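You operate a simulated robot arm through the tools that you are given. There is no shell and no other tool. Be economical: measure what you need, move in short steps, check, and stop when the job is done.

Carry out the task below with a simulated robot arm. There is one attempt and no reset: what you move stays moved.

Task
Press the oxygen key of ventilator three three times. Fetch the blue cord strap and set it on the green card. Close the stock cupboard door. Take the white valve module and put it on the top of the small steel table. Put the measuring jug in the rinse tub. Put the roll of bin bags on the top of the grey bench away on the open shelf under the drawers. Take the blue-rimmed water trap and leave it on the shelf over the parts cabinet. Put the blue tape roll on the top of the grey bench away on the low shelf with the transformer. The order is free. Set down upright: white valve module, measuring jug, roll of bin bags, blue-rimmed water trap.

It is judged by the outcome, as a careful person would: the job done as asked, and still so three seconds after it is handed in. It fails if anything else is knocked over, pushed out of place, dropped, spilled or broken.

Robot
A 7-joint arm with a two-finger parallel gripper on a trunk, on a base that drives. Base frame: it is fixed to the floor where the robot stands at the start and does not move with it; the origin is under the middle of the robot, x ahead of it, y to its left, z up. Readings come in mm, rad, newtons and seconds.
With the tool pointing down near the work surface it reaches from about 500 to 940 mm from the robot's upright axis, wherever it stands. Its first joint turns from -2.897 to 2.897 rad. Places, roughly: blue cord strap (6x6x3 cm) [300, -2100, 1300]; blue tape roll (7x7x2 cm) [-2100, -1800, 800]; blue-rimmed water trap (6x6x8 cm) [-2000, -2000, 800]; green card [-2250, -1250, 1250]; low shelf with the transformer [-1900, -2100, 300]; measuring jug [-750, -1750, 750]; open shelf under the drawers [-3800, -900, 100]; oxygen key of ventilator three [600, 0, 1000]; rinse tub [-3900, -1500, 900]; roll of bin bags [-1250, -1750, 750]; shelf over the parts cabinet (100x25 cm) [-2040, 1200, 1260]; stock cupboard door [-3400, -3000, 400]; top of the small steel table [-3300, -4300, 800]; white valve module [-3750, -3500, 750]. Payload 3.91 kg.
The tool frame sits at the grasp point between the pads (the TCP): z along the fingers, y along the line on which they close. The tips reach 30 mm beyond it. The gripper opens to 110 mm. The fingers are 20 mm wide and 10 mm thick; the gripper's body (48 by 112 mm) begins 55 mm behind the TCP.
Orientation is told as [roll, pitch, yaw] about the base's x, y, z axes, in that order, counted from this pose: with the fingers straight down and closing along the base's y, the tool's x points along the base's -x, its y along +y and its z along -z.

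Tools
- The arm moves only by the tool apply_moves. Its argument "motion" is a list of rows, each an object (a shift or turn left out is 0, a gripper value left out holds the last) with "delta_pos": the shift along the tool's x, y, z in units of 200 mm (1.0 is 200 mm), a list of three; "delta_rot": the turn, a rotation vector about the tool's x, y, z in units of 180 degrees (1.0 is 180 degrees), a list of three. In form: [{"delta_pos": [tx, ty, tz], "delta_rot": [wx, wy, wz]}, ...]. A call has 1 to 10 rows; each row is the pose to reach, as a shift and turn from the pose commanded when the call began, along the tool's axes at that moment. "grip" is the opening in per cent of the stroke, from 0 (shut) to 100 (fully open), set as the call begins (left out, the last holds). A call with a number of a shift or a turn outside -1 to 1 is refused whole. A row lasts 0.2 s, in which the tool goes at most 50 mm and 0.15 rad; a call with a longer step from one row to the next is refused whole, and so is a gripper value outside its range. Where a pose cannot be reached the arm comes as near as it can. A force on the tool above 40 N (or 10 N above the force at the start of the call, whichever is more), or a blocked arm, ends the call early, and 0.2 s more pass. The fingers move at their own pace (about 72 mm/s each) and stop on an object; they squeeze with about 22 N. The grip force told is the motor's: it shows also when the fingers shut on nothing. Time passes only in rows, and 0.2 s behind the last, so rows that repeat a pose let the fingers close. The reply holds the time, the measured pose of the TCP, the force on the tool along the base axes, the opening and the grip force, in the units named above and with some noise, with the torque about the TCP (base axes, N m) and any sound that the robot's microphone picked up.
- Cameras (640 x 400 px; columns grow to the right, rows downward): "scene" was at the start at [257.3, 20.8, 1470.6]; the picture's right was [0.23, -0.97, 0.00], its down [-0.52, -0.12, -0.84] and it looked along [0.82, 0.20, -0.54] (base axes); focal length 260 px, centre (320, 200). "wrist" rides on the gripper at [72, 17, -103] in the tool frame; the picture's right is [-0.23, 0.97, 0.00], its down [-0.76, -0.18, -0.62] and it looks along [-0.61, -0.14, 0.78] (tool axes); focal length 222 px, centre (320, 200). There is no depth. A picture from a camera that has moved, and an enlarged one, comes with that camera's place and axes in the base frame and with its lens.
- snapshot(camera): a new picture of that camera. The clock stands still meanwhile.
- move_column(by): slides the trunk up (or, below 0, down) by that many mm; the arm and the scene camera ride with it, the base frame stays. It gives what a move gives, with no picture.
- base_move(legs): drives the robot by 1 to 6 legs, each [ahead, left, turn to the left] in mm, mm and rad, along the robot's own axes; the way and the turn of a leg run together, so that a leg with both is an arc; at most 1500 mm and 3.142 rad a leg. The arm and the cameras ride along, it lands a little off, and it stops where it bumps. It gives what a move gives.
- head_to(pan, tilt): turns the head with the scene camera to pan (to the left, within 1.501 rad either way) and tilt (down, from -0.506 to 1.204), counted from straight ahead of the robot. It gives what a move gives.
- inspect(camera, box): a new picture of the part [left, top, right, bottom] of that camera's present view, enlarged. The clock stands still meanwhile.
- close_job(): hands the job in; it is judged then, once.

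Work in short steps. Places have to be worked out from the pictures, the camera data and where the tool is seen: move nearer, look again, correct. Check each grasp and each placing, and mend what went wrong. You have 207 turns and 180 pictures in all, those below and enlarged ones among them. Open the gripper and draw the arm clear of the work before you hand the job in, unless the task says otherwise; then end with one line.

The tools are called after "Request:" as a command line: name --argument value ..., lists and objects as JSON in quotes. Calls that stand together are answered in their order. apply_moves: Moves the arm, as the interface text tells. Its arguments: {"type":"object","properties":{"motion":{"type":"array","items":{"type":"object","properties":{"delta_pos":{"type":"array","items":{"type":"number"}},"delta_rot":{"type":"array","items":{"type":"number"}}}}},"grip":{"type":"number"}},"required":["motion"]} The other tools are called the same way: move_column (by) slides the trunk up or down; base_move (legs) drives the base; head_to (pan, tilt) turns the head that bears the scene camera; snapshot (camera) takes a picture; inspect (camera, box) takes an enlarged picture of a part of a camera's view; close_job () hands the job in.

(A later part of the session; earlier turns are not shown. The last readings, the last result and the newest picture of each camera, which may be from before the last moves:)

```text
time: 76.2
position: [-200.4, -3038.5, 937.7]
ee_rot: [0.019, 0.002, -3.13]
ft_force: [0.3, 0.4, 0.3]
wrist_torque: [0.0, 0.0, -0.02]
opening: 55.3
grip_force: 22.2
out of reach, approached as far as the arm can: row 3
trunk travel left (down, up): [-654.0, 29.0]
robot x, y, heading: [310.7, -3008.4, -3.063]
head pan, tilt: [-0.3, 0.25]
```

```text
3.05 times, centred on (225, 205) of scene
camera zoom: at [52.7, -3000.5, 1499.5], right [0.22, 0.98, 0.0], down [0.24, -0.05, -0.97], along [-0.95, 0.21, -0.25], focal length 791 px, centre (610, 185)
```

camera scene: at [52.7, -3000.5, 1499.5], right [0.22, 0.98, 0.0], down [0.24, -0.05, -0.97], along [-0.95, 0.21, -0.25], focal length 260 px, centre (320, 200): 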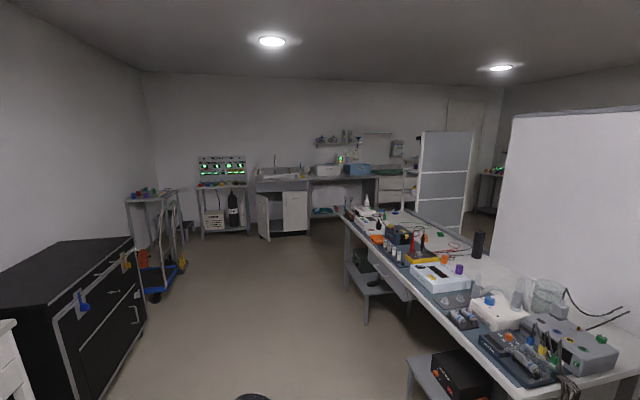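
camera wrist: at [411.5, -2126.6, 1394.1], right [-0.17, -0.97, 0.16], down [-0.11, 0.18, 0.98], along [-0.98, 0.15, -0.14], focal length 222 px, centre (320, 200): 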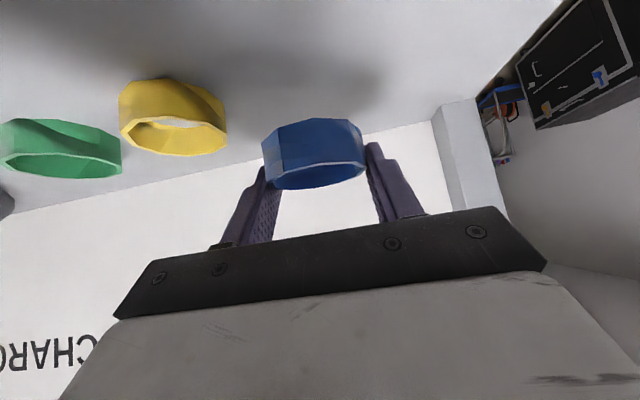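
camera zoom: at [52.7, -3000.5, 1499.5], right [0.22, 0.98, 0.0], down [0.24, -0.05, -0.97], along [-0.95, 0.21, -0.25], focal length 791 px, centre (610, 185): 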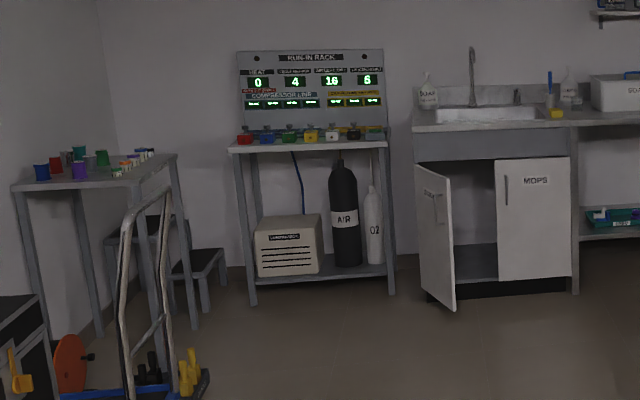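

Identified: bin bags (black roll ≈[-1230,-1660]), jug (≈[-690,-1810]), MOPS cupboard, run‑in rack, steel table, blue RINSE tub, drawers with the low open shelf. The green card is likely on the rack behind the grey screen (open side −x). I drive down the aisle and round to its open side.

Request:
base_move --legs '[[0, 0, -0.08], [1500, 0, 0], [1450, -100, 0], [0, 0, -1.571], [0, 300, 0], [900, 0, 0]]'

Request:
head_to --pan -0.6 --tilt 0.2

Request:
snapshot --camera "scene"

Request:
head_to --pan 0.5 --tilt 0.3

Request:
snapshot --camera "scene"

```text
time: 97.0
position: [-2893.9, -2423.3, 936.8]
ee_rot: [0.019, 0.003, 1.543]
ft_force: [0.8, -0.1, 0.3]
wrist_torque: [0.02, 0.06, 0.02]
opening: 54.8
grip_force: 21.7
trunk travel left (down, up): [-654.0, 29.0]
robot x, y, heading: [-2882.7, -2933.5, 1.608]
head pan, tilt: [-0.3, 0.25]
stopped in leg 5: the robot was blocked; the commanded pose is now the measured one
```

```text
time: 97.8
position: [-2896.4, -2423.5, 936.3]
ee_rot: [0.019, 0.004, 1.543]
ft_force: [0.0, -0.4, -0.5]
wrist_torque: [-0.01, 0.0, -0.01]
opening: 54.4
grip_force: 21.6
trunk travel left (down, up): [-654.0, 29.0]
robot x, y, heading: [-2886.7, -2933.9, 1.612]
head pan, tilt: [-0.6, 0.201]
```

```text
143 pictures are left
camera scene: at [-2842.1, -2687.4, 1504.1], right [0.85, -0.53, 0.0], down [-0.11, -0.17, -0.98], along [0.52, 0.83, -0.2], focal length 260 px, centre (320, 200)
```

scene: 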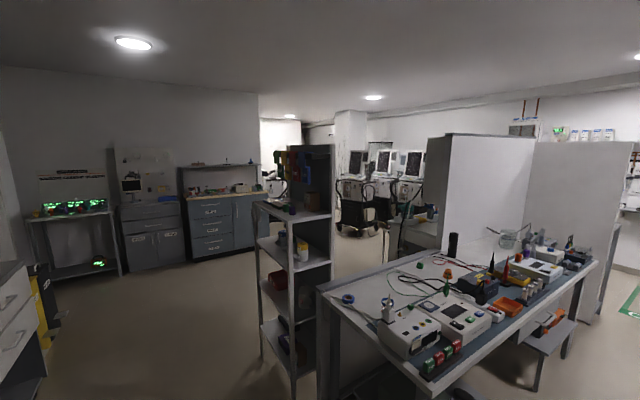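

```text
time: 99.1
position: [-2895.5, -2422.3, 938.7]
ee_rot: [0.02, 0.005, 1.544]
ft_force: [0.3, 0.2, 0.5]
wrist_torque: [0.03, -0.01, -0.01]
opening: 54.6
grip_force: 21.8
trunk travel left (down, up): [-654.0, 29.0]
robot x, y, heading: [-2886.2, -2934.6, 1.614]
head pan, tilt: [0.499, 0.3]
```

```text
142 pictures are left
camera scene: at [-2939.5, -2686.3, 1494.9], right [0.86, 0.51, 0.0], down [0.15, -0.25, -0.96], along [-0.49, 0.82, -0.3], focal length 260 px, centre (320, 200)
```

scene: 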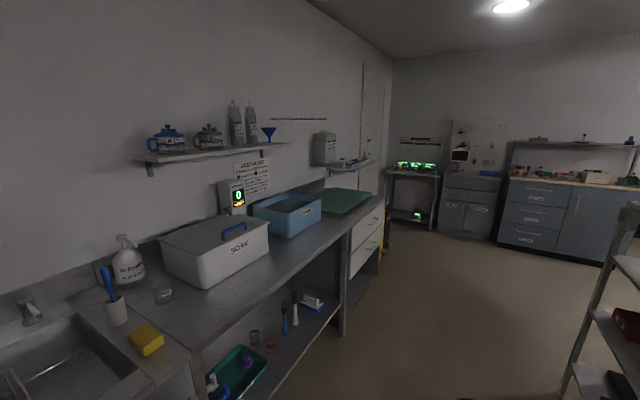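

The base bumped something on its left—probably the open cupboard door. I look that way.

Request:
head_to --pan 1.4 --tilt 0.7

Request:
snapshot --camera "scene"

```text
time: 100.3
position: [-2895.9, -2423.6, 937.9]
ee_rot: [0.018, 0.004, 1.543]
ft_force: [-0.9, 0.2, -0.3]
wrist_torque: [-0.02, -0.05, 0.03]
opening: 54.5
grip_force: 22.0
trunk travel left (down, up): [-654.0, 29.0]
robot x, y, heading: [-2884.9, -2934.9, 1.612]
head pan, tilt: [1.4, 0.7]
```

```text
141 pictures are left
camera scene: at [-2975.9, -2755.3, 1458.8], right [0.13, 0.99, 0.0], down [0.64, -0.08, -0.77], along [-0.76, 0.1, -0.64], focal length 260 px, centre (320, 200)
```

scene: 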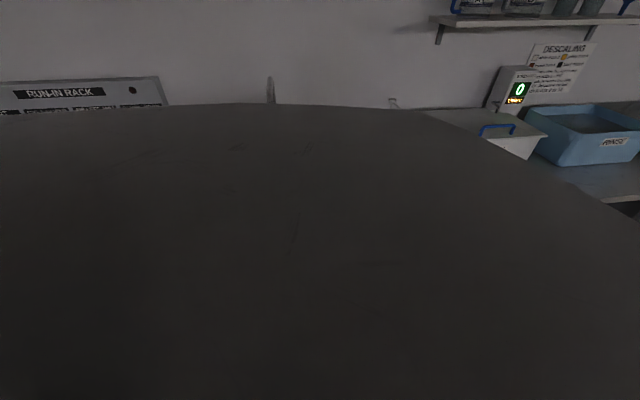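

Own body fills that view. I drive forward, turn toward the rack, and look at it; the door I'll examine later.

Request:
base_move --legs '[[1100, 100, 0], [0, 0, -1.612], [0, 500, 0]]'

Request:
head_to --pan 0.0 --tilt 0.4

Request:
snapshot --camera "scene"

Request:
head_to --pan -1.5 --tilt 0.3

Request:
snapshot --camera "scene"

```text
time: 114.0
position: [-2535.1, -1323.8, 936.5]
ee_rot: [0.021, 0.005, -0.027]
ft_force: [0.1, -0.3, -0.2]
wrist_torque: [0.04, 0.02, 0.01]
opening: 54.2
grip_force: 21.7
trunk travel left (down, up): [-654.0, 29.0]
robot x, y, heading: [-3048.2, -1335.6, 0.039]
head pan, tilt: [1.4, 0.7]
```

```text
time: 115.5
position: [-2535.5, -1323.8, 937.0]
ee_rot: [0.019, 0.004, -0.029]
ft_force: [0.2, -0.3, 0.1]
wrist_torque: [0.02, 0.0, 0.01]
opening: 54.5
grip_force: 22.0
trunk travel left (down, up): [-654.0, 29.0]
robot x, y, heading: [-3045.8, -1334.4, 0.039]
head pan, tilt: [0.0, 0.4]
```

```text
140 pictures are left
camera scene: at [-2785.1, -1323.9, 1485.6], right [0.04, -1.0, 0.0], down [-0.39, -0.02, -0.92], along [0.92, 0.04, -0.39], focal length 260 px, centre (320, 200)
```

scene: 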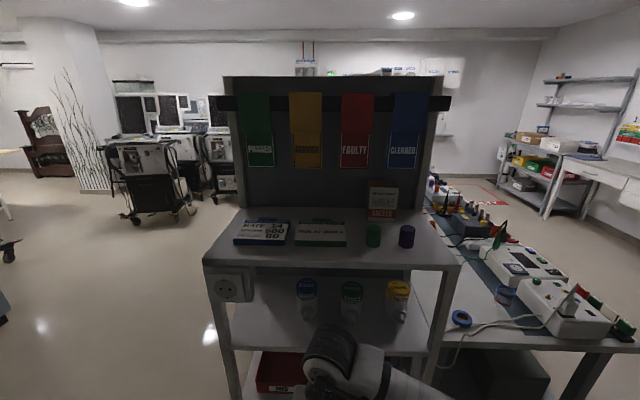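

```text
time: 117.1
position: [-2534.5, -1323.9, 937.9]
ee_rot: [0.02, 0.003, -0.029]
ft_force: [-0.4, 0.1, -0.4]
wrist_torque: [0.02, -0.01, 0.01]
opening: 54.7
grip_force: 21.7
trunk travel left (down, up): [-654.0, 29.0]
robot x, y, heading: [-3049.2, -1339.1, 0.044]
head pan, tilt: [-1.499, 0.3]
```

```text
139 pictures are left
camera scene: at [-2867.2, -1420.4, 1494.9], right [-0.99, -0.11, 0.0], down [-0.03, 0.29, -0.96], along [0.11, -0.95, -0.3], focal length 260 px, centre (320, 200)
```

scene: 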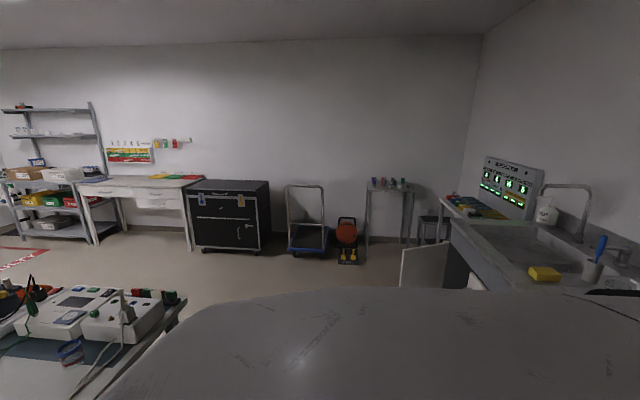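

The rack's top shelf shows cards. I look closer at it.

Request:
head_to --pan 0.0 --tilt 0.4

Request:
inspect --camera "scene" --box '[190, 160, 470, 300]'

```text
time: 118.7
position: [-2536.3, -1323.3, 938.1]
ee_rot: [0.018, 0.003, -0.028]
ft_force: [0.1, -0.1, -0.4]
wrist_torque: [0.0, -0.03, -0.03]
opening: 54.4
grip_force: 21.8
trunk travel left (down, up): [-654.0, 29.0]
robot x, y, heading: [-3047.6, -1336.9, 0.043]
head pan, tilt: [0.0, 0.4]
```

```text
2.29 times, centred on (330, 230) of scene
camera zoom: at [-2785.1, -1324.0, 1485.6], right [0.04, -1.0, 0.0], down [-0.39, -0.02, -0.92], along [0.92, 0.04, -0.39], focal length 594 px, centre (297, 131)
```

zoom: 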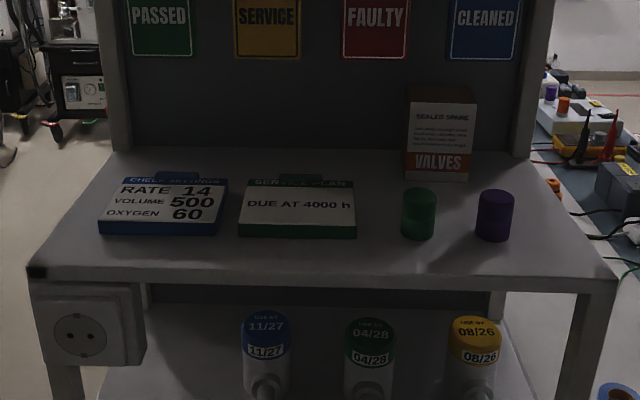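

The flat green SERVICE PLAN card on the shelf near [-2330,-1300] is the candidate. I raise the hand to view it from the wrist.

Request:
apply_moves --motion '[{"delta_pos": [0.05, 0, -0.25]}, {"delta_pos": [0.1, 0, -0.5]}, {"delta_pos": [0.1, 0, -0.75]}, {"delta_pos": [0.1, 0, -1.0]}]'

Request:
apply_moves --motion '[{"delta_pos": [0, 0, -0.25], "delta_rot": [0, -0.03, 0]}, {"delta_pos": [0, 0, -0.5], "delta_rot": [0, -0.06, 0]}, {"delta_pos": [0, 0, -0.75], "delta_rot": [0, -0.09, 0]}, {"delta_pos": [0, 0, -0.95], "delta_rot": [0, -0.125, 0]}]'

Request:
snapshot --camera "wrist"

Request:
snapshot --camera "scene"

```text
refused: row 1 steps farther than a row can; nothing moved
```

```text
time: 119.7
position: [-2526.7, -1326.7, 1133.4]
ee_rot: [0.022, -0.388, -0.037]
ft_force: [0.4, 0.4, -0.5]
wrist_torque: [-0.01, 0.02, -0.02]
opening: 54.6
grip_force: 21.7
out of reach, approached as far as the arm can: row 1, 2, 3, 4
trunk travel left (down, up): [-654.0, 29.0]
robot x, y, heading: [-3045.6, -1336.4, 0.037]
head pan, tilt: [0.0, 0.4]
```

```text
137 pictures are left
camera wrist: at [-2633.8, -1307.6, 1200.8], right [0.24, 0.97, 0.1], down [0.46, -0.21, 0.86], along [0.85, -0.16, -0.5], focal length 222 px, centre (320, 200)
```

wrist: 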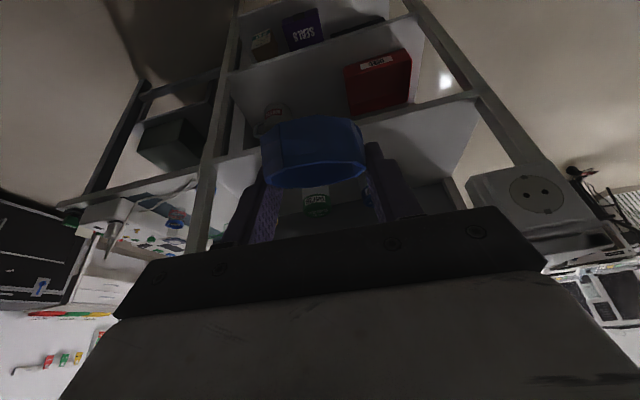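

```text
136 pictures are left
camera scene: at [-2785.5, -1323.9, 1485.6], right [0.04, -1.0, 0.0], down [-0.39, -0.02, -0.92], along [0.92, 0.04, -0.39], focal length 260 px, centre (320, 200)
```

scene: 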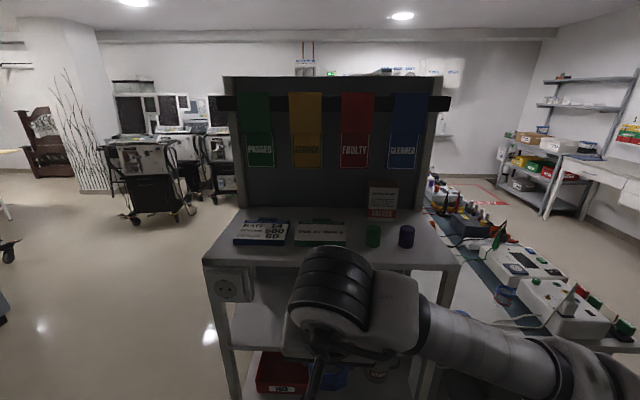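

I raise further, drawing slightly back for clearance to the shelf edge.

Request:
apply_moves --motion '[{"delta_pos": [0.1, 0, -0.2]}, {"delta_pos": [0.1, 0, -0.44]}, {"delta_pos": [0.05, 0, -0.66]}, {"delta_pos": [-0.05, 0, -0.86]}, {"delta_pos": [-0.12, 0, -1.0]}]'

Request:
snapshot --camera "wrist"

Request:
snapshot --camera "scene"

```text
time: 120.9
position: [-2583.4, -1329.0, 1327.4]
ee_rot: [0.02, -0.391, -0.037]
ft_force: [0.8, -0.3, 0.0]
wrist_torque: [0.0, 0.01, 0.0]
opening: 54.5
grip_force: 21.7
trunk travel left (down, up): [-654.0, 29.0]
robot x, y, heading: [-3046.1, -1333.0, 0.042]
head pan, tilt: [0.0, 0.4]
```

```text
135 pictures are left
camera wrist: at [-2689.9, -1310.2, 1395.2], right [0.24, 0.97, 0.1], down [0.46, -0.21, 0.86], along [0.85, -0.16, -0.5], focal length 222 px, centre (320, 200)
```

wrist: 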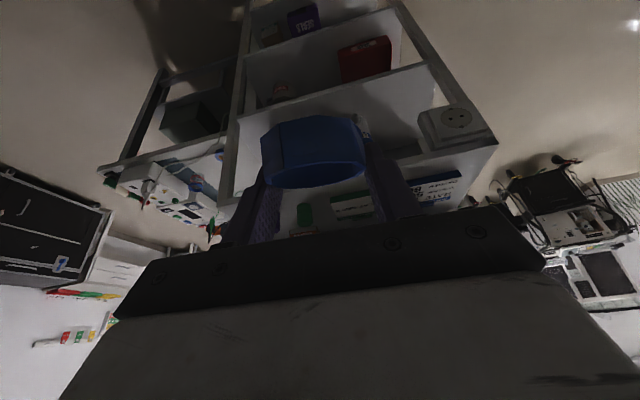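

```text
134 pictures are left
camera scene: at [-2785.4, -1323.8, 1485.6], right [0.04, -1.0, 0.0], down [-0.39, -0.02, -0.92], along [0.92, 0.04, -0.39], focal length 260 px, centre (320, 200)
```

scene: 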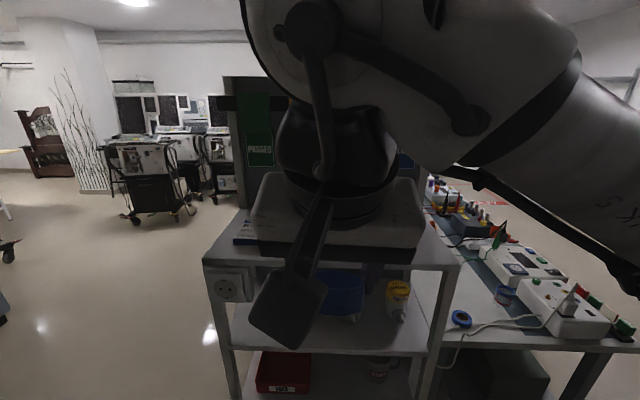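

Triangulating both cameras: shelf top z≈1158, front edge x≈-2351, the green card flat at ≈[-2235,-1300]. I restore the 45° tilt while moving in high above it.

Request:
apply_moves --motion '[{"delta_pos": [-0.17, 0.03, 0.07], "delta_rot": [0, -0.031, 0]}, {"delta_pos": [-0.35, 0.05, 0.14], "delta_rot": [0, -0.062, 0]}, {"delta_pos": [-0.52, 0.08, 0.21], "delta_rot": [0, -0.093, 0]}, {"delta_pos": [-0.69, 0.1, 0.286], "delta_rot": [0, -0.124, 0]}]'

Request:
snapshot --camera "wrist"

```text
time: 121.9
position: [-2430.4, -1316.1, 1327.1]
ee_rot: [0.027, -0.78, -0.047]
ft_force: [0.3, -0.8, -0.2]
wrist_torque: [0.01, -0.02, 0.02]
opening: 54.6
grip_force: 21.9
trunk travel left (down, up): [-654.0, 29.0]
robot x, y, heading: [-3045.5, -1335.0, 0.039]
head pan, tilt: [0.0, 0.4]
```

```text
133 pictures are left
camera wrist: at [-2554.7, -1295.8, 1349.9], right [0.19, 0.97, 0.18], down [0.1, -0.2, 0.98], along [0.98, -0.17, -0.13], focal length 222 px, centre (320, 200)
```

wrist: 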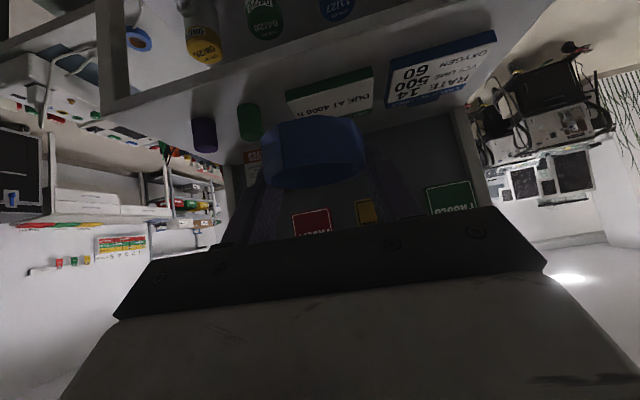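

The card centre resolves to ≈[-2240,-1302]. I move over it, 70 mm up, and check.

Request:
apply_moves --motion '[{"delta_pos": [-0.15, 0.03, 0.16]}, {"delta_pos": [-0.28, 0.06, 0.35]}, {"delta_pos": [-0.35, 0.09, 0.58]}, {"delta_pos": [-0.415, 0.11, 0.81]}]'

Request:
snapshot --camera "wrist"

Request:
snapshot --camera "scene"

```text
time: 122.9
position: [-2256.8, -1295.0, 1273.5]
ee_rot: [0.026, -0.781, -0.045]
ft_force: [-0.6, 0.0, 0.2]
wrist_torque: [-0.02, -0.02, 0.02]
opening: 54.5
grip_force: 22.1
trunk travel left (down, up): [-654.0, 29.0]
robot x, y, heading: [-3047.2, -1335.7, 0.043]
head pan, tilt: [0.0, 0.4]
```

```text
132 pictures are left
camera wrist: at [-2380.5, -1274.1, 1294.7], right [0.19, 0.97, 0.18], down [0.1, -0.2, 0.98], along [0.98, -0.17, -0.13], focal length 222 px, centre (320, 200)
```

wrist: 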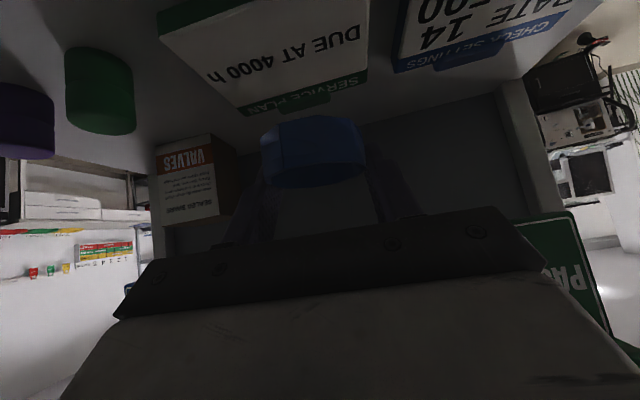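

```text
131 pictures are left
camera scene: at [-2784.3, -1323.8, 1485.4], right [0.04, -1.0, 0.0], down [-0.39, -0.02, -0.92], along [0.92, 0.04, -0.39], focal length 260 px, centre (320, 200)
```

scene: 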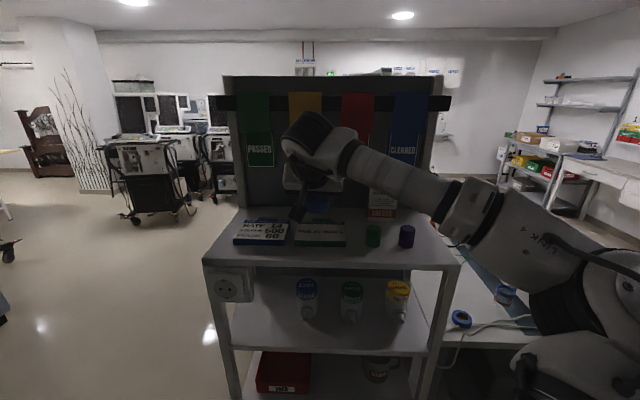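

Card corners put its centre at [-2235,-1307]. I lower to just above it, then creep down to contact.

Request:
apply_moves --motion '[{"delta_pos": [0.1, -0.06, 0.1]}, {"delta_pos": [0.2, -0.06, 0.2]}, {"delta_pos": [0.246, -0.06, 0.249]}]'

Request:
apply_moves --motion '[{"delta_pos": [0.01, 0, 0.01]}, {"delta_pos": [0.02, 0, 0.02]}, {"delta_pos": [0.03, 0, 0.03]}, {"delta_pos": [0.04, 0, 0.04]}]'

Request:
inspect --camera "scene" --box '[220, 160, 420, 285]'

```text
time: 123.7
position: [-2258.7, -1305.5, 1208.0]
ee_rot: [0.028, -0.79, -0.044]
ft_force: [5.4, 1.0, 25.5]
wrist_torque: [-0.68, -0.16, 0.18]
opening: 54.8
grip_force: 21.6
trunk travel left (down, up): [-654.0, 29.0]
robot x, y, heading: [-3046.9, -1335.0, 0.044]
head pan, tilt: [0.0, 0.4]
```

```text
time: 124.2
position: [-2257.5, -1304.4, 1206.9]
ee_rot: [0.031, -0.8, -0.044]
ft_force: [0.0, -0.3, 14.7]
wrist_torque: [-0.3, 0.1, 0.0]
opening: 54.8
grip_force: 22.2
trunk travel left (down, up): [-654.0, 29.0]
robot x, y, heading: [-3050.0, -1332.8, 0.04]
head pan, tilt: [0.0, 0.4]
stopped in row 2: the force on the tool passed its limit at 43 N (the readings are from after the stop); the commanded pose is now the measured one
```

```text
3.20 times, centred on (320, 222) of scene
camera zoom: at [-2786.4, -1324.1, 1485.7], right [0.04, -1.0, 0.0], down [-0.39, -0.02, -0.92], along [0.92, 0.04, -0.39], focal length 831 px, centre (320, 128)
```

zoom: 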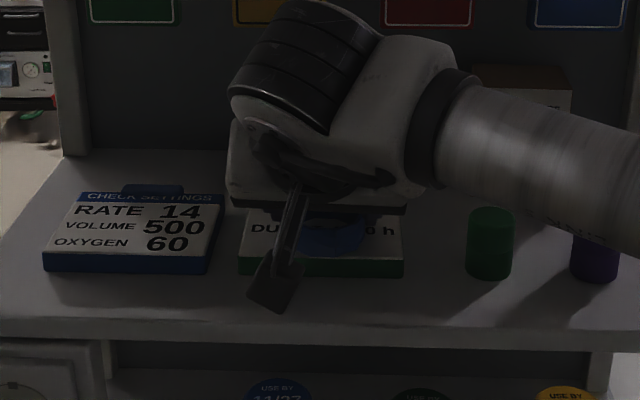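

Contact on the card, well inside its outline. I open gently and withdraw upward along the tool axis.

Request:
apply_moves --grip 62 --motion '[{"delta_pos": [0, 0, 0]}, {"delta_pos": [0, 0, 0]}]'

Request:
apply_moves --grip 72 --motion '[{"delta_pos": [-0.03, 0, -0.05]}, {"delta_pos": [-0.05, 0, -0.25]}, {"delta_pos": [-0.05, 0, -0.5]}, {"delta_pos": [-0.05, 0, -0.75]}]'

Request:
snapshot --camera "wrist"

Request:
inspect --camera "scene" --box '[220, 160, 420, 285]'

```text
time: 124.8
position: [-2258.1, -1304.2, 1206.0]
ee_rot: [0.028, -0.796, -0.043]
ft_force: [3.9, 5.7, 21.3]
wrist_torque: [-0.57, -0.42, 0.32]
opening: 64.9
grip_force: 0.1
trunk travel left (down, up): [-654.0, 29.0]
robot x, y, heading: [-3049.0, -1335.9, 0.042]
head pan, tilt: [0.0, 0.4]
```

```text
time: 125.8
position: [-2355.2, -1297.6, 1314.9]
ee_rot: [0.032, -0.786, -0.033]
ft_force: [-0.5, 0.2, 0.2]
wrist_torque: [0.01, -0.02, -0.03]
opening: 79.4
grip_force: 0.1
trunk travel left (down, up): [-654.0, 29.0]
robot x, y, heading: [-3047.3, -1330.3, 0.042]
head pan, tilt: [0.0, 0.4]
```

```text
129 pictures are left
camera wrist: at [-2480.5, -1279.9, 1336.4], right [0.17, 0.97, 0.18], down [0.09, -0.2, 0.98], along [0.98, -0.15, -0.13], focal length 222 px, centre (320, 200)
```

wrist: 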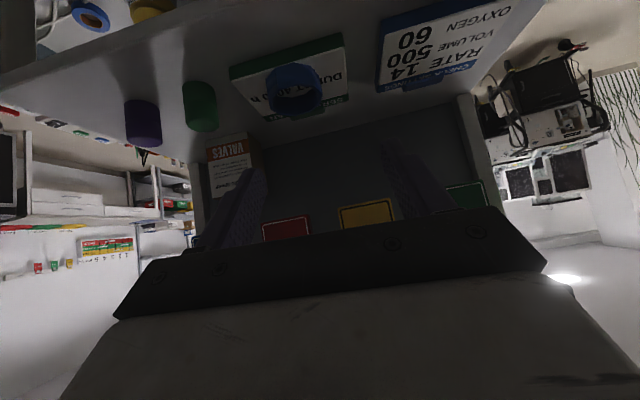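

```text
3.20 times, centred on (320, 222) of scene
camera zoom: at [-2785.3, -1323.5, 1485.6], right [0.04, -1.0, 0.0], down [-0.39, -0.02, -0.92], along [0.92, 0.04, -0.39], focal length 831 px, centre (320, 128)
```

zoom: 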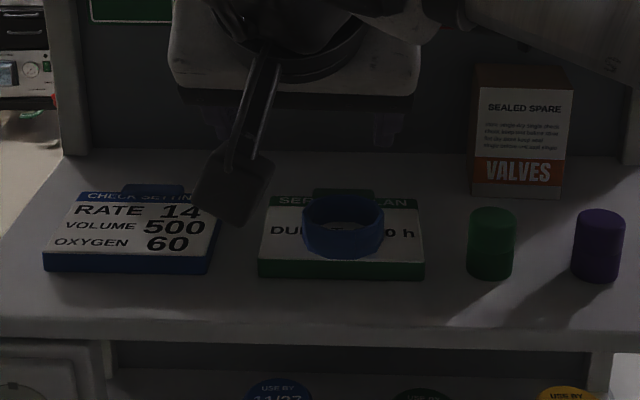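

The strap lies upright on the green card. I retract, then drive to the bench's west end for the tape roll (≈[-2098,-1783]) and trap (≈[-1979,-1995]).

Request:
apply_moves --motion '[{"delta_pos": [0.15, 0, -0.15]}, {"delta_pos": [0.32, 0, -0.29]}, {"delta_pos": [0.49, 0, -0.4]}, {"delta_pos": [0.66, 0, -0.53], "delta_rot": [0, 0.045, 0]}, {"delta_pos": [0.88, 0, -0.53], "delta_rot": [0, 0.09, 0]}]'

Request:
apply_moves --grip 100 --motion '[{"delta_pos": [0.08, 0, 0.2], "delta_rot": [0, 0.045, 0]}, {"delta_pos": [0.16, 0, 0.4], "delta_rot": [0, 0.09, 0]}, {"delta_pos": [0.24, 0, 0.6], "delta_rot": [0, 0.13, 0]}, {"delta_pos": [0.32, 0, 0.8], "delta_rot": [0, 0.16, 0]}]'

Request:
base_move --legs '[[0, -620, -0.04], [200, 0, 0]]'

Request:
head_to --pan 0.0 --tilt 0.6

Request:
snapshot --camera "scene"

Request:
snapshot --camera "wrist"

```text
time: 127.0
position: [-2555.6, -1301.1, 1265.9]
ee_rot: [0.021, -0.51, -0.039]
ft_force: [0.6, 0.6, -0.9]
wrist_torque: [0.0, 0.02, 0.01]
opening: 79.1
grip_force: 0.0
trunk travel left (down, up): [-654.0, 29.0]
robot x, y, heading: [-3049.2, -1335.7, 0.04]
head pan, tilt: [0.0, 0.4]
```

```text
time: 128.0
position: [-2533.5, -1299.0, 1094.6]
ee_rot: [0.019, -0.005, -0.025]
ft_force: [-0.8, 0.6, -0.3]
wrist_torque: [0.02, 0.01, 0.0]
opening: 110.2
grip_force: 0.1
trunk travel left (down, up): [-654.0, 29.0]
robot x, y, heading: [-3048.7, -1338.6, 0.045]
head pan, tilt: [0.0, 0.4]
```

```text
time: 134.4
position: [-2322.9, -1925.2, 1095.0]
ee_rot: [0.022, -0.007, -0.056]
ft_force: [-0.1, -0.4, -0.1]
wrist_torque: [-0.04, 0.0, 0.0]
opening: 110.0
grip_force: 0.1
trunk travel left (down, up): [-654.0, 29.0]
robot x, y, heading: [-2840.0, -1948.1, 0.01]
head pan, tilt: [0.0, 0.4]
```

```text
time: 135.1
position: [-2323.4, -1925.0, 1095.9]
ee_rot: [0.02, -0.007, -0.056]
ft_force: [-0.9, -0.2, 0.2]
wrist_torque: [-0.03, -0.05, -0.02]
opening: 109.8
grip_force: 0.1
trunk travel left (down, up): [-654.0, 29.0]
robot x, y, heading: [-2832.6, -1947.3, 0.013]
head pan, tilt: [0.0, 0.6]
```

```text
127 pictures are left
camera scene: at [-2578.8, -1943.5, 1467.4], right [0.01, -1.0, 0.0], down [-0.56, -0.01, -0.83], along [0.83, 0.01, -0.56], focal length 260 px, centre (320, 200)
```

scene: 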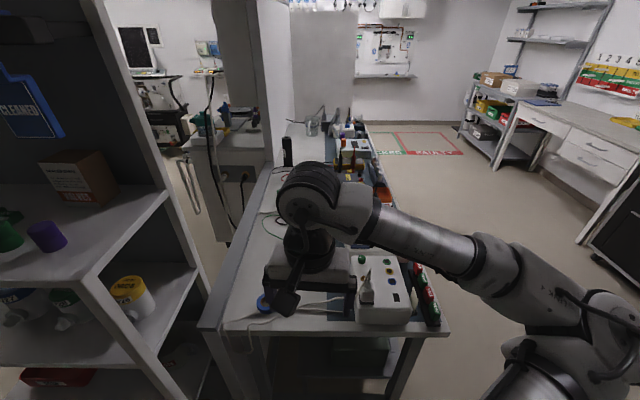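

```text
126 pictures are left
camera wrist: at [-2395.7, -1906.0, 1198.3], right [0.28, 0.96, 0.02], down [0.74, -0.23, 0.63], along [0.6, -0.16, -0.78], focal length 222 px, centre (320, 200)
```

wrist: 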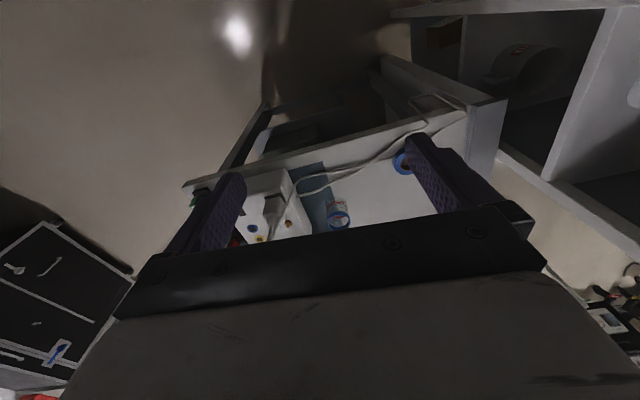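

I enlarge the wrist view to see the tape, the cord and the trap in detail.

Request:
inspect --camera "wrist" --box '[220, 110, 480, 250]'

```text
2.46 times, centred on (350, 180) of wrist
camera zoom: at [-2395.7, -1906.0, 1198.3], right [0.28, 0.96, 0.02], down [0.74, -0.23, 0.63], along [0.6, -0.16, -0.78], focal length 547 px, centre (246, 249)
```

zoom: 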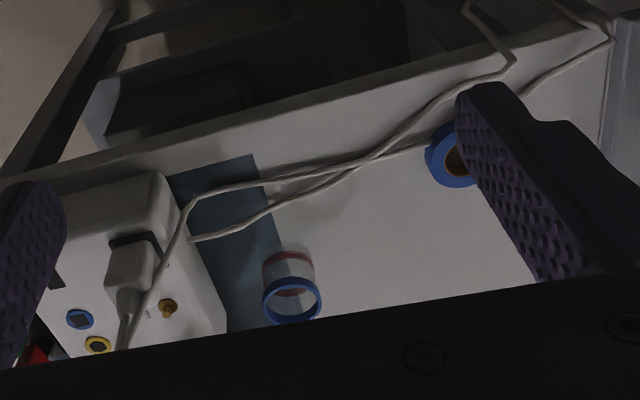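

A finger hides part of the tape and the cord near it. I shift the hand 100 mm in −y and look again.

Request:
apply_moves --motion '[{"delta_pos": [0, -0.2, 0.05]}, {"delta_pos": [0, -0.4, 0.1]}, {"delta_pos": [0, -0.6, 0.15]}]'

Request:
inspect --camera "wrist" --box '[240, 90, 540, 250]'

Request:
inspect --camera "scene" --box '[200, 230, 460, 400]'

```text
time: 135.9
position: [-2329.1, -2044.6, 1065.3]
ee_rot: [0.018, -0.008, -0.055]
ft_force: [0.5, -0.4, -0.6]
wrist_torque: [0.01, -0.04, 0.01]
opening: 110.0
grip_force: 0.2
trunk travel left (down, up): [-654.0, 29.0]
robot x, y, heading: [-2834.8, -1944.4, 0.009]
head pan, tilt: [0.0, 0.6]
```

```text
2.13 times, centred on (390, 170) of wrist
camera zoom: at [-2401.3, -2025.3, 1167.0], right [0.28, 0.96, 0.02], down [0.74, -0.23, 0.63], along [0.61, -0.16, -0.78], focal length 474 px, centre (171, 264)
```

zoom: 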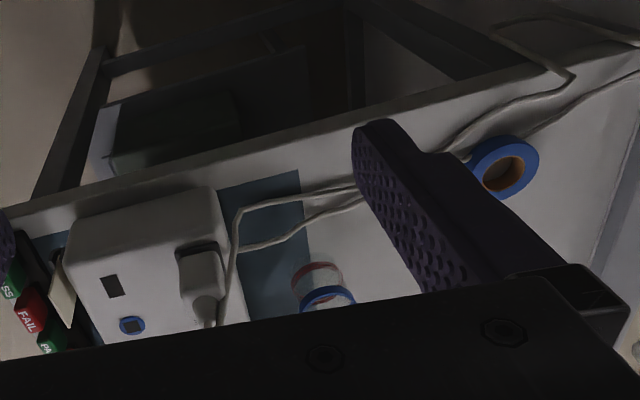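

```text
2.35 times, centred on (330, 315) of scene
camera zoom: at [-2579.0, -1944.0, 1467.5], right [0.01, -1.0, 0.0], down [-0.56, -0.01, -0.83], along [0.83, 0.01, -0.56], focal length 611 px, centre (296, -71)
```

zoom: 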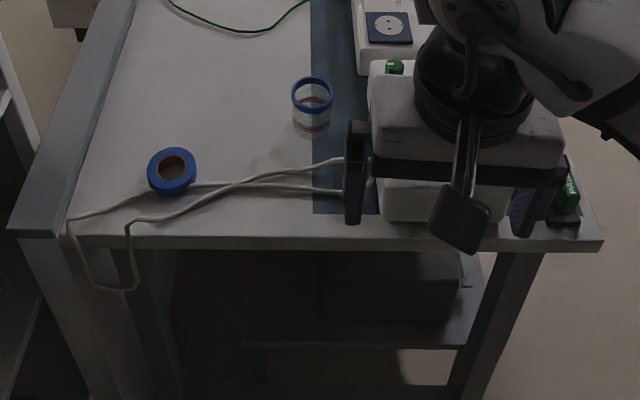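

Scene view shows the tape clearly, the cord passing on its −x side only. Four sightings agree on centre ≈[-2115,-1780], top ≈780. I move above it with the fingers closing along y.

Request:
apply_moves --motion '[{"delta_pos": [-0.1, 0.2, 0]}, {"delta_pos": [-0.22, 0.4, 0]}, {"delta_pos": [-0.34, 0.6, 0.0]}, {"delta_pos": [-0.46, 0.8, 0]}, {"delta_pos": [-0.55, 1.0, 0.05]}]'

Request:
apply_moves --motion '[{"delta_pos": [-0.15, 0.12, 0.1]}, {"delta_pos": [-0.3, 0.25, 0.2]}, {"delta_pos": [-0.45, 0.37, 0.3]}, {"delta_pos": [-0.45, 0.37, 0.5]}, {"delta_pos": [-0.45, 0.37, 0.7]}]'

Request:
snapshot --camera "wrist"

Request:
inspect --camera "scene" --box '[200, 230, 460, 400]'

```text
time: 137.1
position: [-2209.5, -1850.8, 1056.9]
ee_rot: [0.019, -0.007, -0.058]
ft_force: [0.1, 0.6, -0.4]
wrist_torque: [0.0, 0.0, 0.0]
opening: 109.7
grip_force: 0.1
trunk travel left (down, up): [-654.0, 29.0]
robot x, y, heading: [-2835.7, -1947.5, 0.005]
head pan, tilt: [0.0, 0.6]
```

```text
time: 138.3
position: [-2113.7, -1778.3, 918.9]
ee_rot: [0.019, -0.007, -0.058]
ft_force: [-0.8, 0.8, 0.5]
wrist_torque: [-0.01, 0.04, -0.01]
opening: 110.0
grip_force: 0.1
trunk travel left (down, up): [-654.0, 29.0]
robot x, y, heading: [-2837.6, -1946.1, 0.011]
head pan, tilt: [0.0, 0.6]
```

```text
122 pictures are left
camera wrist: at [-2186.7, -1759.5, 1021.8], right [0.28, 0.96, 0.02], down [0.75, -0.23, 0.63], along [0.6, -0.16, -0.78], focal length 222 px, centre (320, 200)
```

wrist: 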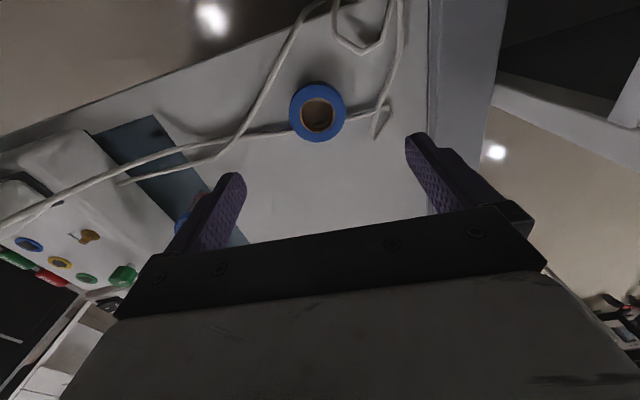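

```text
2.35 times, centred on (330, 315) of scene
camera zoom: at [-2578.3, -1943.3, 1467.3], right [0.01, -1.0, 0.0], down [-0.57, -0.01, -0.82], along [0.82, 0.01, -0.57], focal length 611 px, centre (296, -71)
```

zoom: 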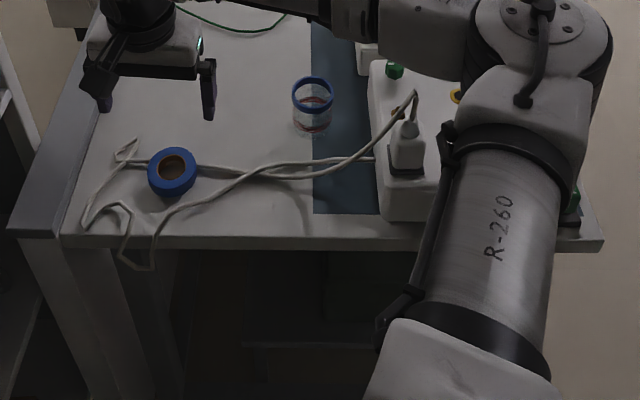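

The cord has shifted (brushed) and now runs along y at the tape, so I'll close along x instead. The tape centre is confirmed [-2114,-1780], right below the TCP; I rotate the tool 90° in place.

Request:
apply_moves --motion '[{"delta_rot": [0, 0, -0.046]}, {"delta_rot": [0, 0, -0.092]}, {"delta_rot": [0, 0, -0.138]}, {"delta_rot": [0, 0, -0.184]}, {"delta_rot": [0, 0, -0.23]}, {"delta_rot": [0, 0, -0.276]}, {"delta_rot": [0, 0, -0.322]}, {"delta_rot": [0, 0, -0.368]}, {"delta_rot": [0, 0, -0.414]}, {"delta_rot": [0, 0, -0.46]}]'

Request:
snapshot --camera "wrist"

Request:
inspect --camera "scene" --box '[200, 230, 460, 400]'

```text
time: 140.5
position: [-2113.4, -1779.6, 919.9]
ee_rot: [0.002, -0.021, 1.054]
ft_force: [-0.6, -0.6, 0.9]
wrist_torque: [-0.03, 0.07, 0.01]
opening: 110.1
grip_force: 0.1
out of reach, approached as far as the arm can: row 9, 10
trunk travel left (down, up): [-654.0, 29.0]
robot x, y, heading: [-2837.9, -1946.1, 0.012]
head pan, tilt: [0.0, 0.6]
```

```text
120 pictures are left
camera wrist: at [-2165.3, -1835.3, 1021.1], right [-0.73, 0.68, 0.01], down [0.53, 0.56, 0.64], along [0.43, 0.47, -0.77], focal length 222 px, centre (320, 200)
```

wrist: 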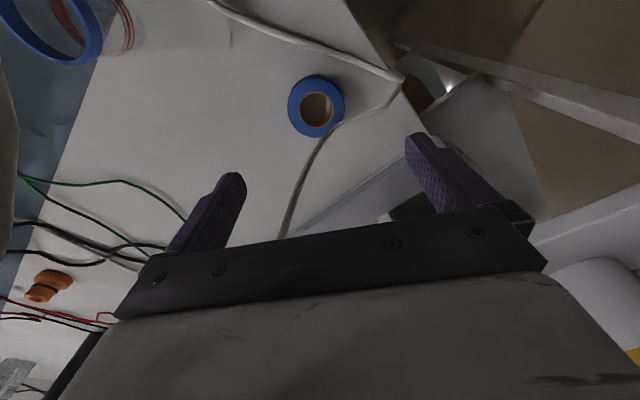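

```text
2.35 times, centred on (330, 315) of scene
camera zoom: at [-2578.7, -1943.5, 1467.4], right [0.01, -1.0, 0.0], down [-0.56, -0.01, -0.83], along [0.83, 0.01, -0.56], focal length 611 px, centre (296, -71)
```

zoom: 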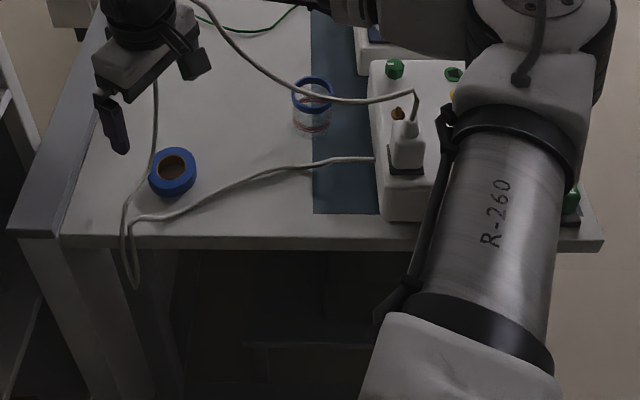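

The cord appears to have caught on the hand. I look closely before moving any further.

Request:
inspect --camera "scene" --box '[210, 170, 370, 290]'

Request:
inspect --camera "wrist" --box '[160, 40, 480, 250]'

```text
3.33 times, centred on (290, 230) of scene
camera zoom: at [-2578.7, -1943.5, 1467.4], right [0.01, -1.0, 0.0], down [-0.56, -0.01, -0.83], along [0.83, 0.01, -0.56], focal length 866 px, centre (420, 100)
```

zoom: 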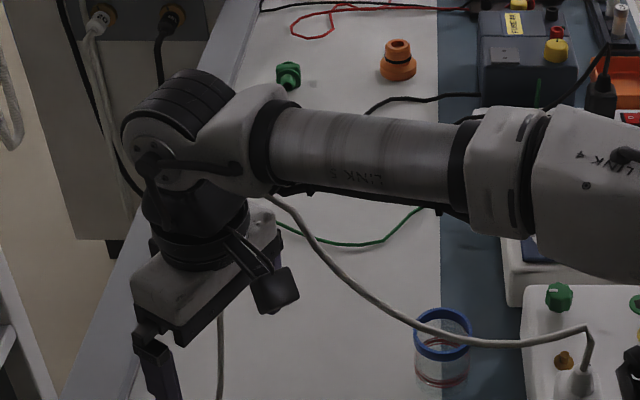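

```text
1.90 times, centred on (320, 145) of wrist
camera zoom: at [-2165.3, -1835.3, 1021.1], right [-0.73, 0.68, 0.01], down [0.53, 0.56, 0.64], along [0.43, 0.47, -0.77], focal length 423 px, centre (320, 305)
```

zoom: 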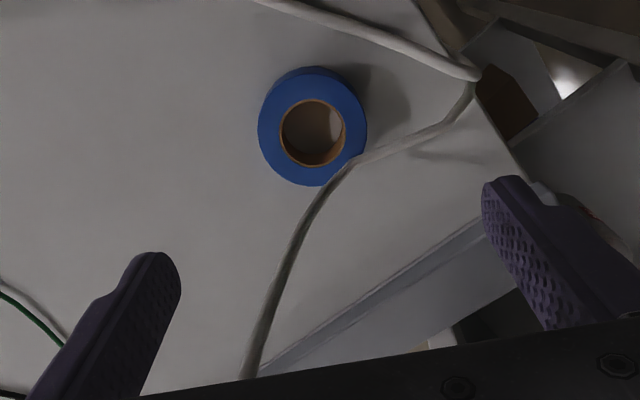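

The cord loops around the far side of the hand. I undo the rotation the way it came and look.

Request:
apply_moves --motion '[{"delta_rot": [0, 0, 0.046]}, {"delta_rot": [0, 0, 0.092]}, {"delta_rot": [0, 0, 0.138]}, {"delta_rot": [0, 0, 0.184]}, {"delta_rot": [0, 0, 0.23]}, {"delta_rot": [0, 0, 0.276]}, {"delta_rot": [0, 0, 0.322]}, {"delta_rot": [0, 0, 0.354]}]'

Request:
inspect --camera "scene" --box '[200, 190, 460, 350]'

Request:
snapshot --camera "wrist"

```text
time: 142.3
position: [-2113.0, -1778.1, 920.3]
ee_rot: [0.019, -0.005, -0.061]
ft_force: [0.5, -0.3, -0.2]
wrist_torque: [-0.02, 0.0, -0.01]
opening: 110.0
grip_force: 0.1
trunk travel left (down, up): [-654.0, 29.0]
robot x, y, heading: [-2838.7, -1945.9, 0.006]
head pan, tilt: [0.0, 0.6]
```

```text
2.46 times, centred on (330, 270) of scene
camera zoom: at [-2578.7, -1943.5, 1467.4], right [0.01, -1.0, 0.0], down [-0.56, -0.01, -0.83], along [0.83, 0.01, -0.56], focal length 639 px, centre (295, 28)
```

zoom: 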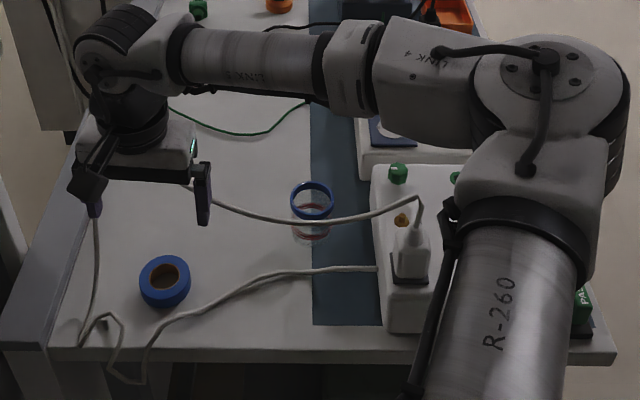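

```text
115 pictures are left
camera wrist: at [-2185.6, -1758.5, 1023.2], right [0.29, 0.96, 0.02], down [0.74, -0.24, 0.63], along [0.6, -0.16, -0.78], focal length 222 px, centre (320, 200)
```

wrist: 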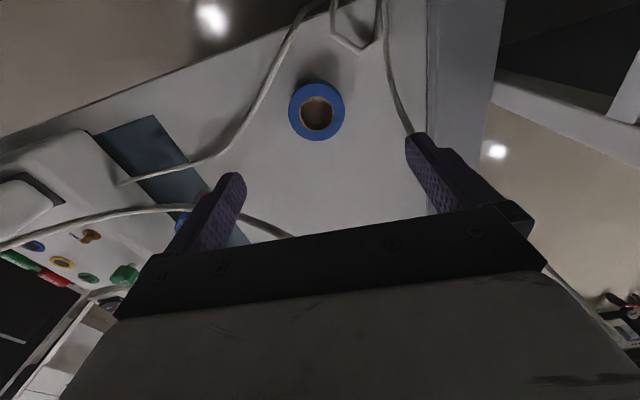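

The cord lies against the far side of the fingers, not wrapped. I lift straight up so it slips off the tips.

Request:
apply_moves --motion '[{"delta_pos": [0, 0, -0.2]}, {"delta_pos": [0, 0, -0.4]}, {"delta_pos": [0, 0, -0.6]}, {"delta_pos": [0, 0, -0.8]}]'

Request:
snapshot --camera "scene"

Request:
snapshot --camera "wrist"

```text
time: 143.3
position: [-2114.1, -1782.5, 1080.7]
ee_rot: [0.019, -0.006, -0.061]
ft_force: [0.4, 0.5, -0.7]
wrist_torque: [-0.03, -0.02, -0.02]
opening: 110.0
grip_force: 0.0
trunk travel left (down, up): [-654.0, 29.0]
robot x, y, heading: [-2837.7, -1945.2, 0.011]
head pan, tilt: [0.0, 0.6]
```

```text
114 pictures are left
camera scene: at [-2579.0, -1943.5, 1467.4], right [0.01, -1.0, 0.0], down [-0.56, -0.01, -0.83], along [0.83, 0.01, -0.56], focal length 260 px, centre (320, 200)
```

scene: 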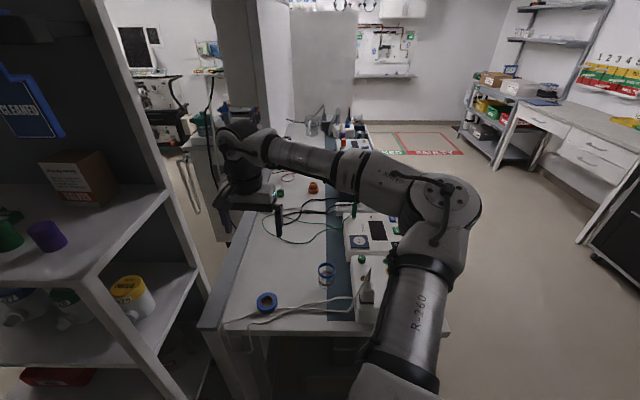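

```text
113 pictures are left
camera wrist: at [-2186.7, -1764.0, 1183.4], right [0.29, 0.96, 0.02], down [0.74, -0.24, 0.63], along [0.6, -0.16, -0.78], focal length 222 px, centre (320, 200)
```

wrist: 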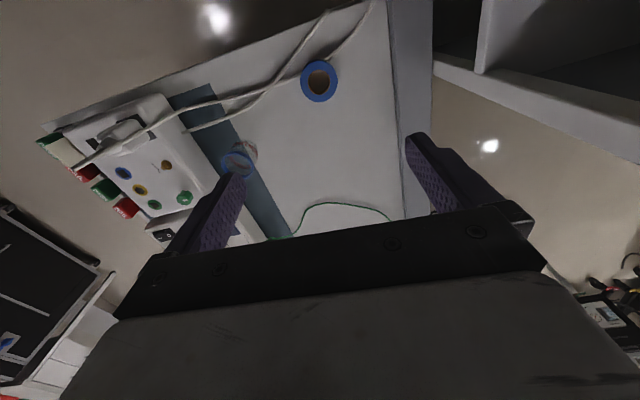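

The cord slipped off and lies as before in front of the tape. I descend straight down over the tape (not diagonally this time) and check at 40 mm above.

Request:
apply_moves --motion '[{"delta_pos": [-0.025, 0.022, 0.2]}, {"delta_pos": [-0.025, 0.022, 0.42]}, {"delta_pos": [-0.025, 0.022, 0.64]}, {"delta_pos": [-0.025, 0.022, 0.86]}, {"delta_pos": [-0.025, 0.022, 1.0]}]'

Request:
snapshot --camera "wrist"

Request:
inspect --camera "scene" --box '[200, 190, 460, 350]'

```text
time: 144.5
position: [-2107.4, -1772.0, 881.4]
ee_rot: [0.021, -0.008, -0.061]
ft_force: [-0.4, 0.7, -0.6]
wrist_torque: [0.0, 0.02, -0.03]
opening: 110.0
grip_force: 0.0
trunk travel left (down, up): [-654.0, 29.0]
robot x, y, heading: [-2836.0, -1950.6, 0.01]
head pan, tilt: [0.0, 0.6]
```

```text
112 pictures are left
camera wrist: at [-2180.3, -1753.9, 983.9], right [0.29, 0.96, 0.02], down [0.74, -0.24, 0.63], along [0.6, -0.16, -0.78], focal length 222 px, centre (320, 200)
```

wrist: 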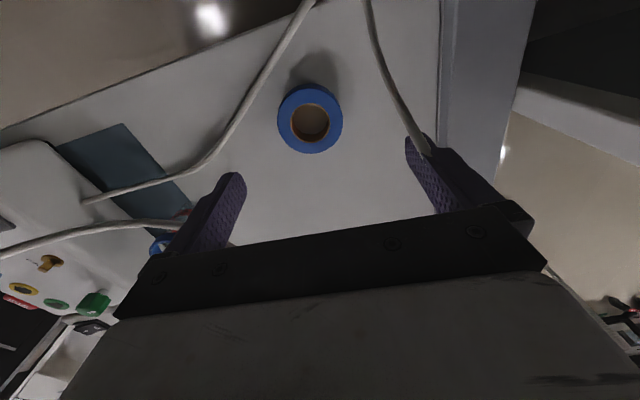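

```text
2.46 times, centred on (330, 270) of scene
camera zoom: at [-2578.5, -1943.5, 1467.4], right [0.01, -1.0, 0.0], down [-0.57, -0.01, -0.82], along [0.82, 0.01, -0.57], focal length 639 px, centre (295, 28)
```

zoom: 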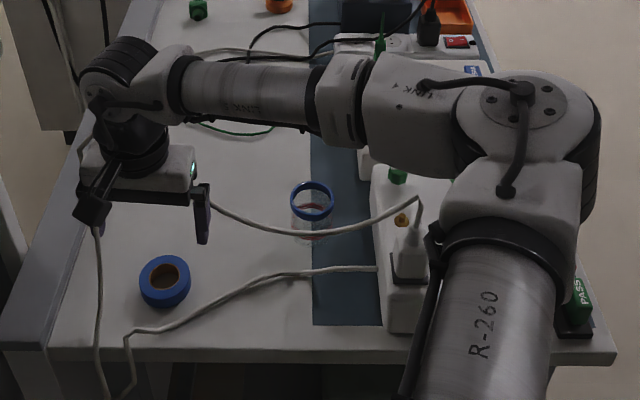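

Cord clear of the tape. Centring on the tape and descending slowly until the tips nearly touch the bench.

Request:
apply_moves --motion '[{"delta_pos": [0.03, -0.025, 0.15]}, {"delta_pos": [0.03, -0.025, 0.3]}, {"delta_pos": [0.03, -0.025, 0.35]}]'

Request:
snapshot --camera "wrist"

Request:
inspect --camera "scene" --box '[200, 240, 360, 340]'

```text
time: 145.3
position: [-2112.7, -1775.9, 812.2]
ee_rot: [0.02, -0.007, -0.061]
ft_force: [-0.2, -0.3, 0.0]
wrist_torque: [0.02, 0.02, 0.0]
opening: 109.7
grip_force: 0.1
trunk travel left (down, up): [-654.0, 29.0]
robot x, y, heading: [-2838.1, -1948.4, 0.011]
head pan, tilt: [0.0, 0.6]
```

```text
110 pictures are left
camera wrist: at [-2185.3, -1757.2, 913.6], right [0.29, 0.96, 0.02], down [0.74, -0.24, 0.63], along [0.6, -0.16, -0.78], focal length 222 px, centre (320, 200)
```

wrist: 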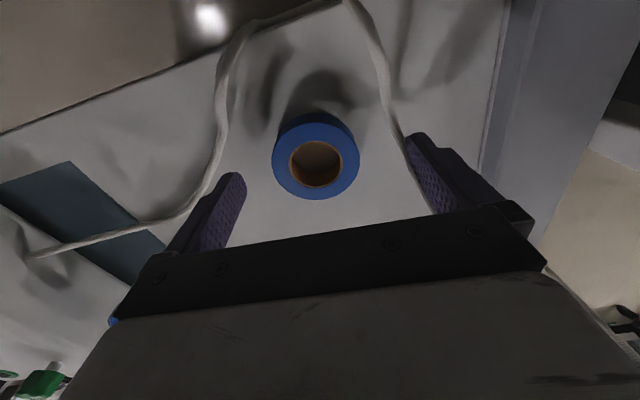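

```text
4.00 times, centred on (280, 290) of scene
camera zoom: at [-2578.7, -1943.6, 1467.4], right [0.01, -1.0, 0.0], down [-0.56, -0.01, -0.83], along [0.83, 0.01, -0.56], focal length 1039 px, centre (480, -160)
```

zoom: 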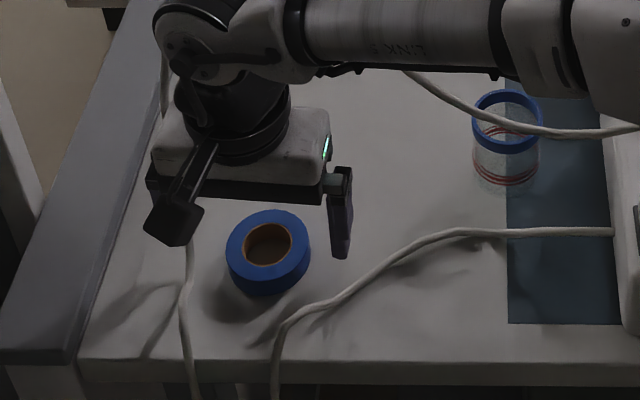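

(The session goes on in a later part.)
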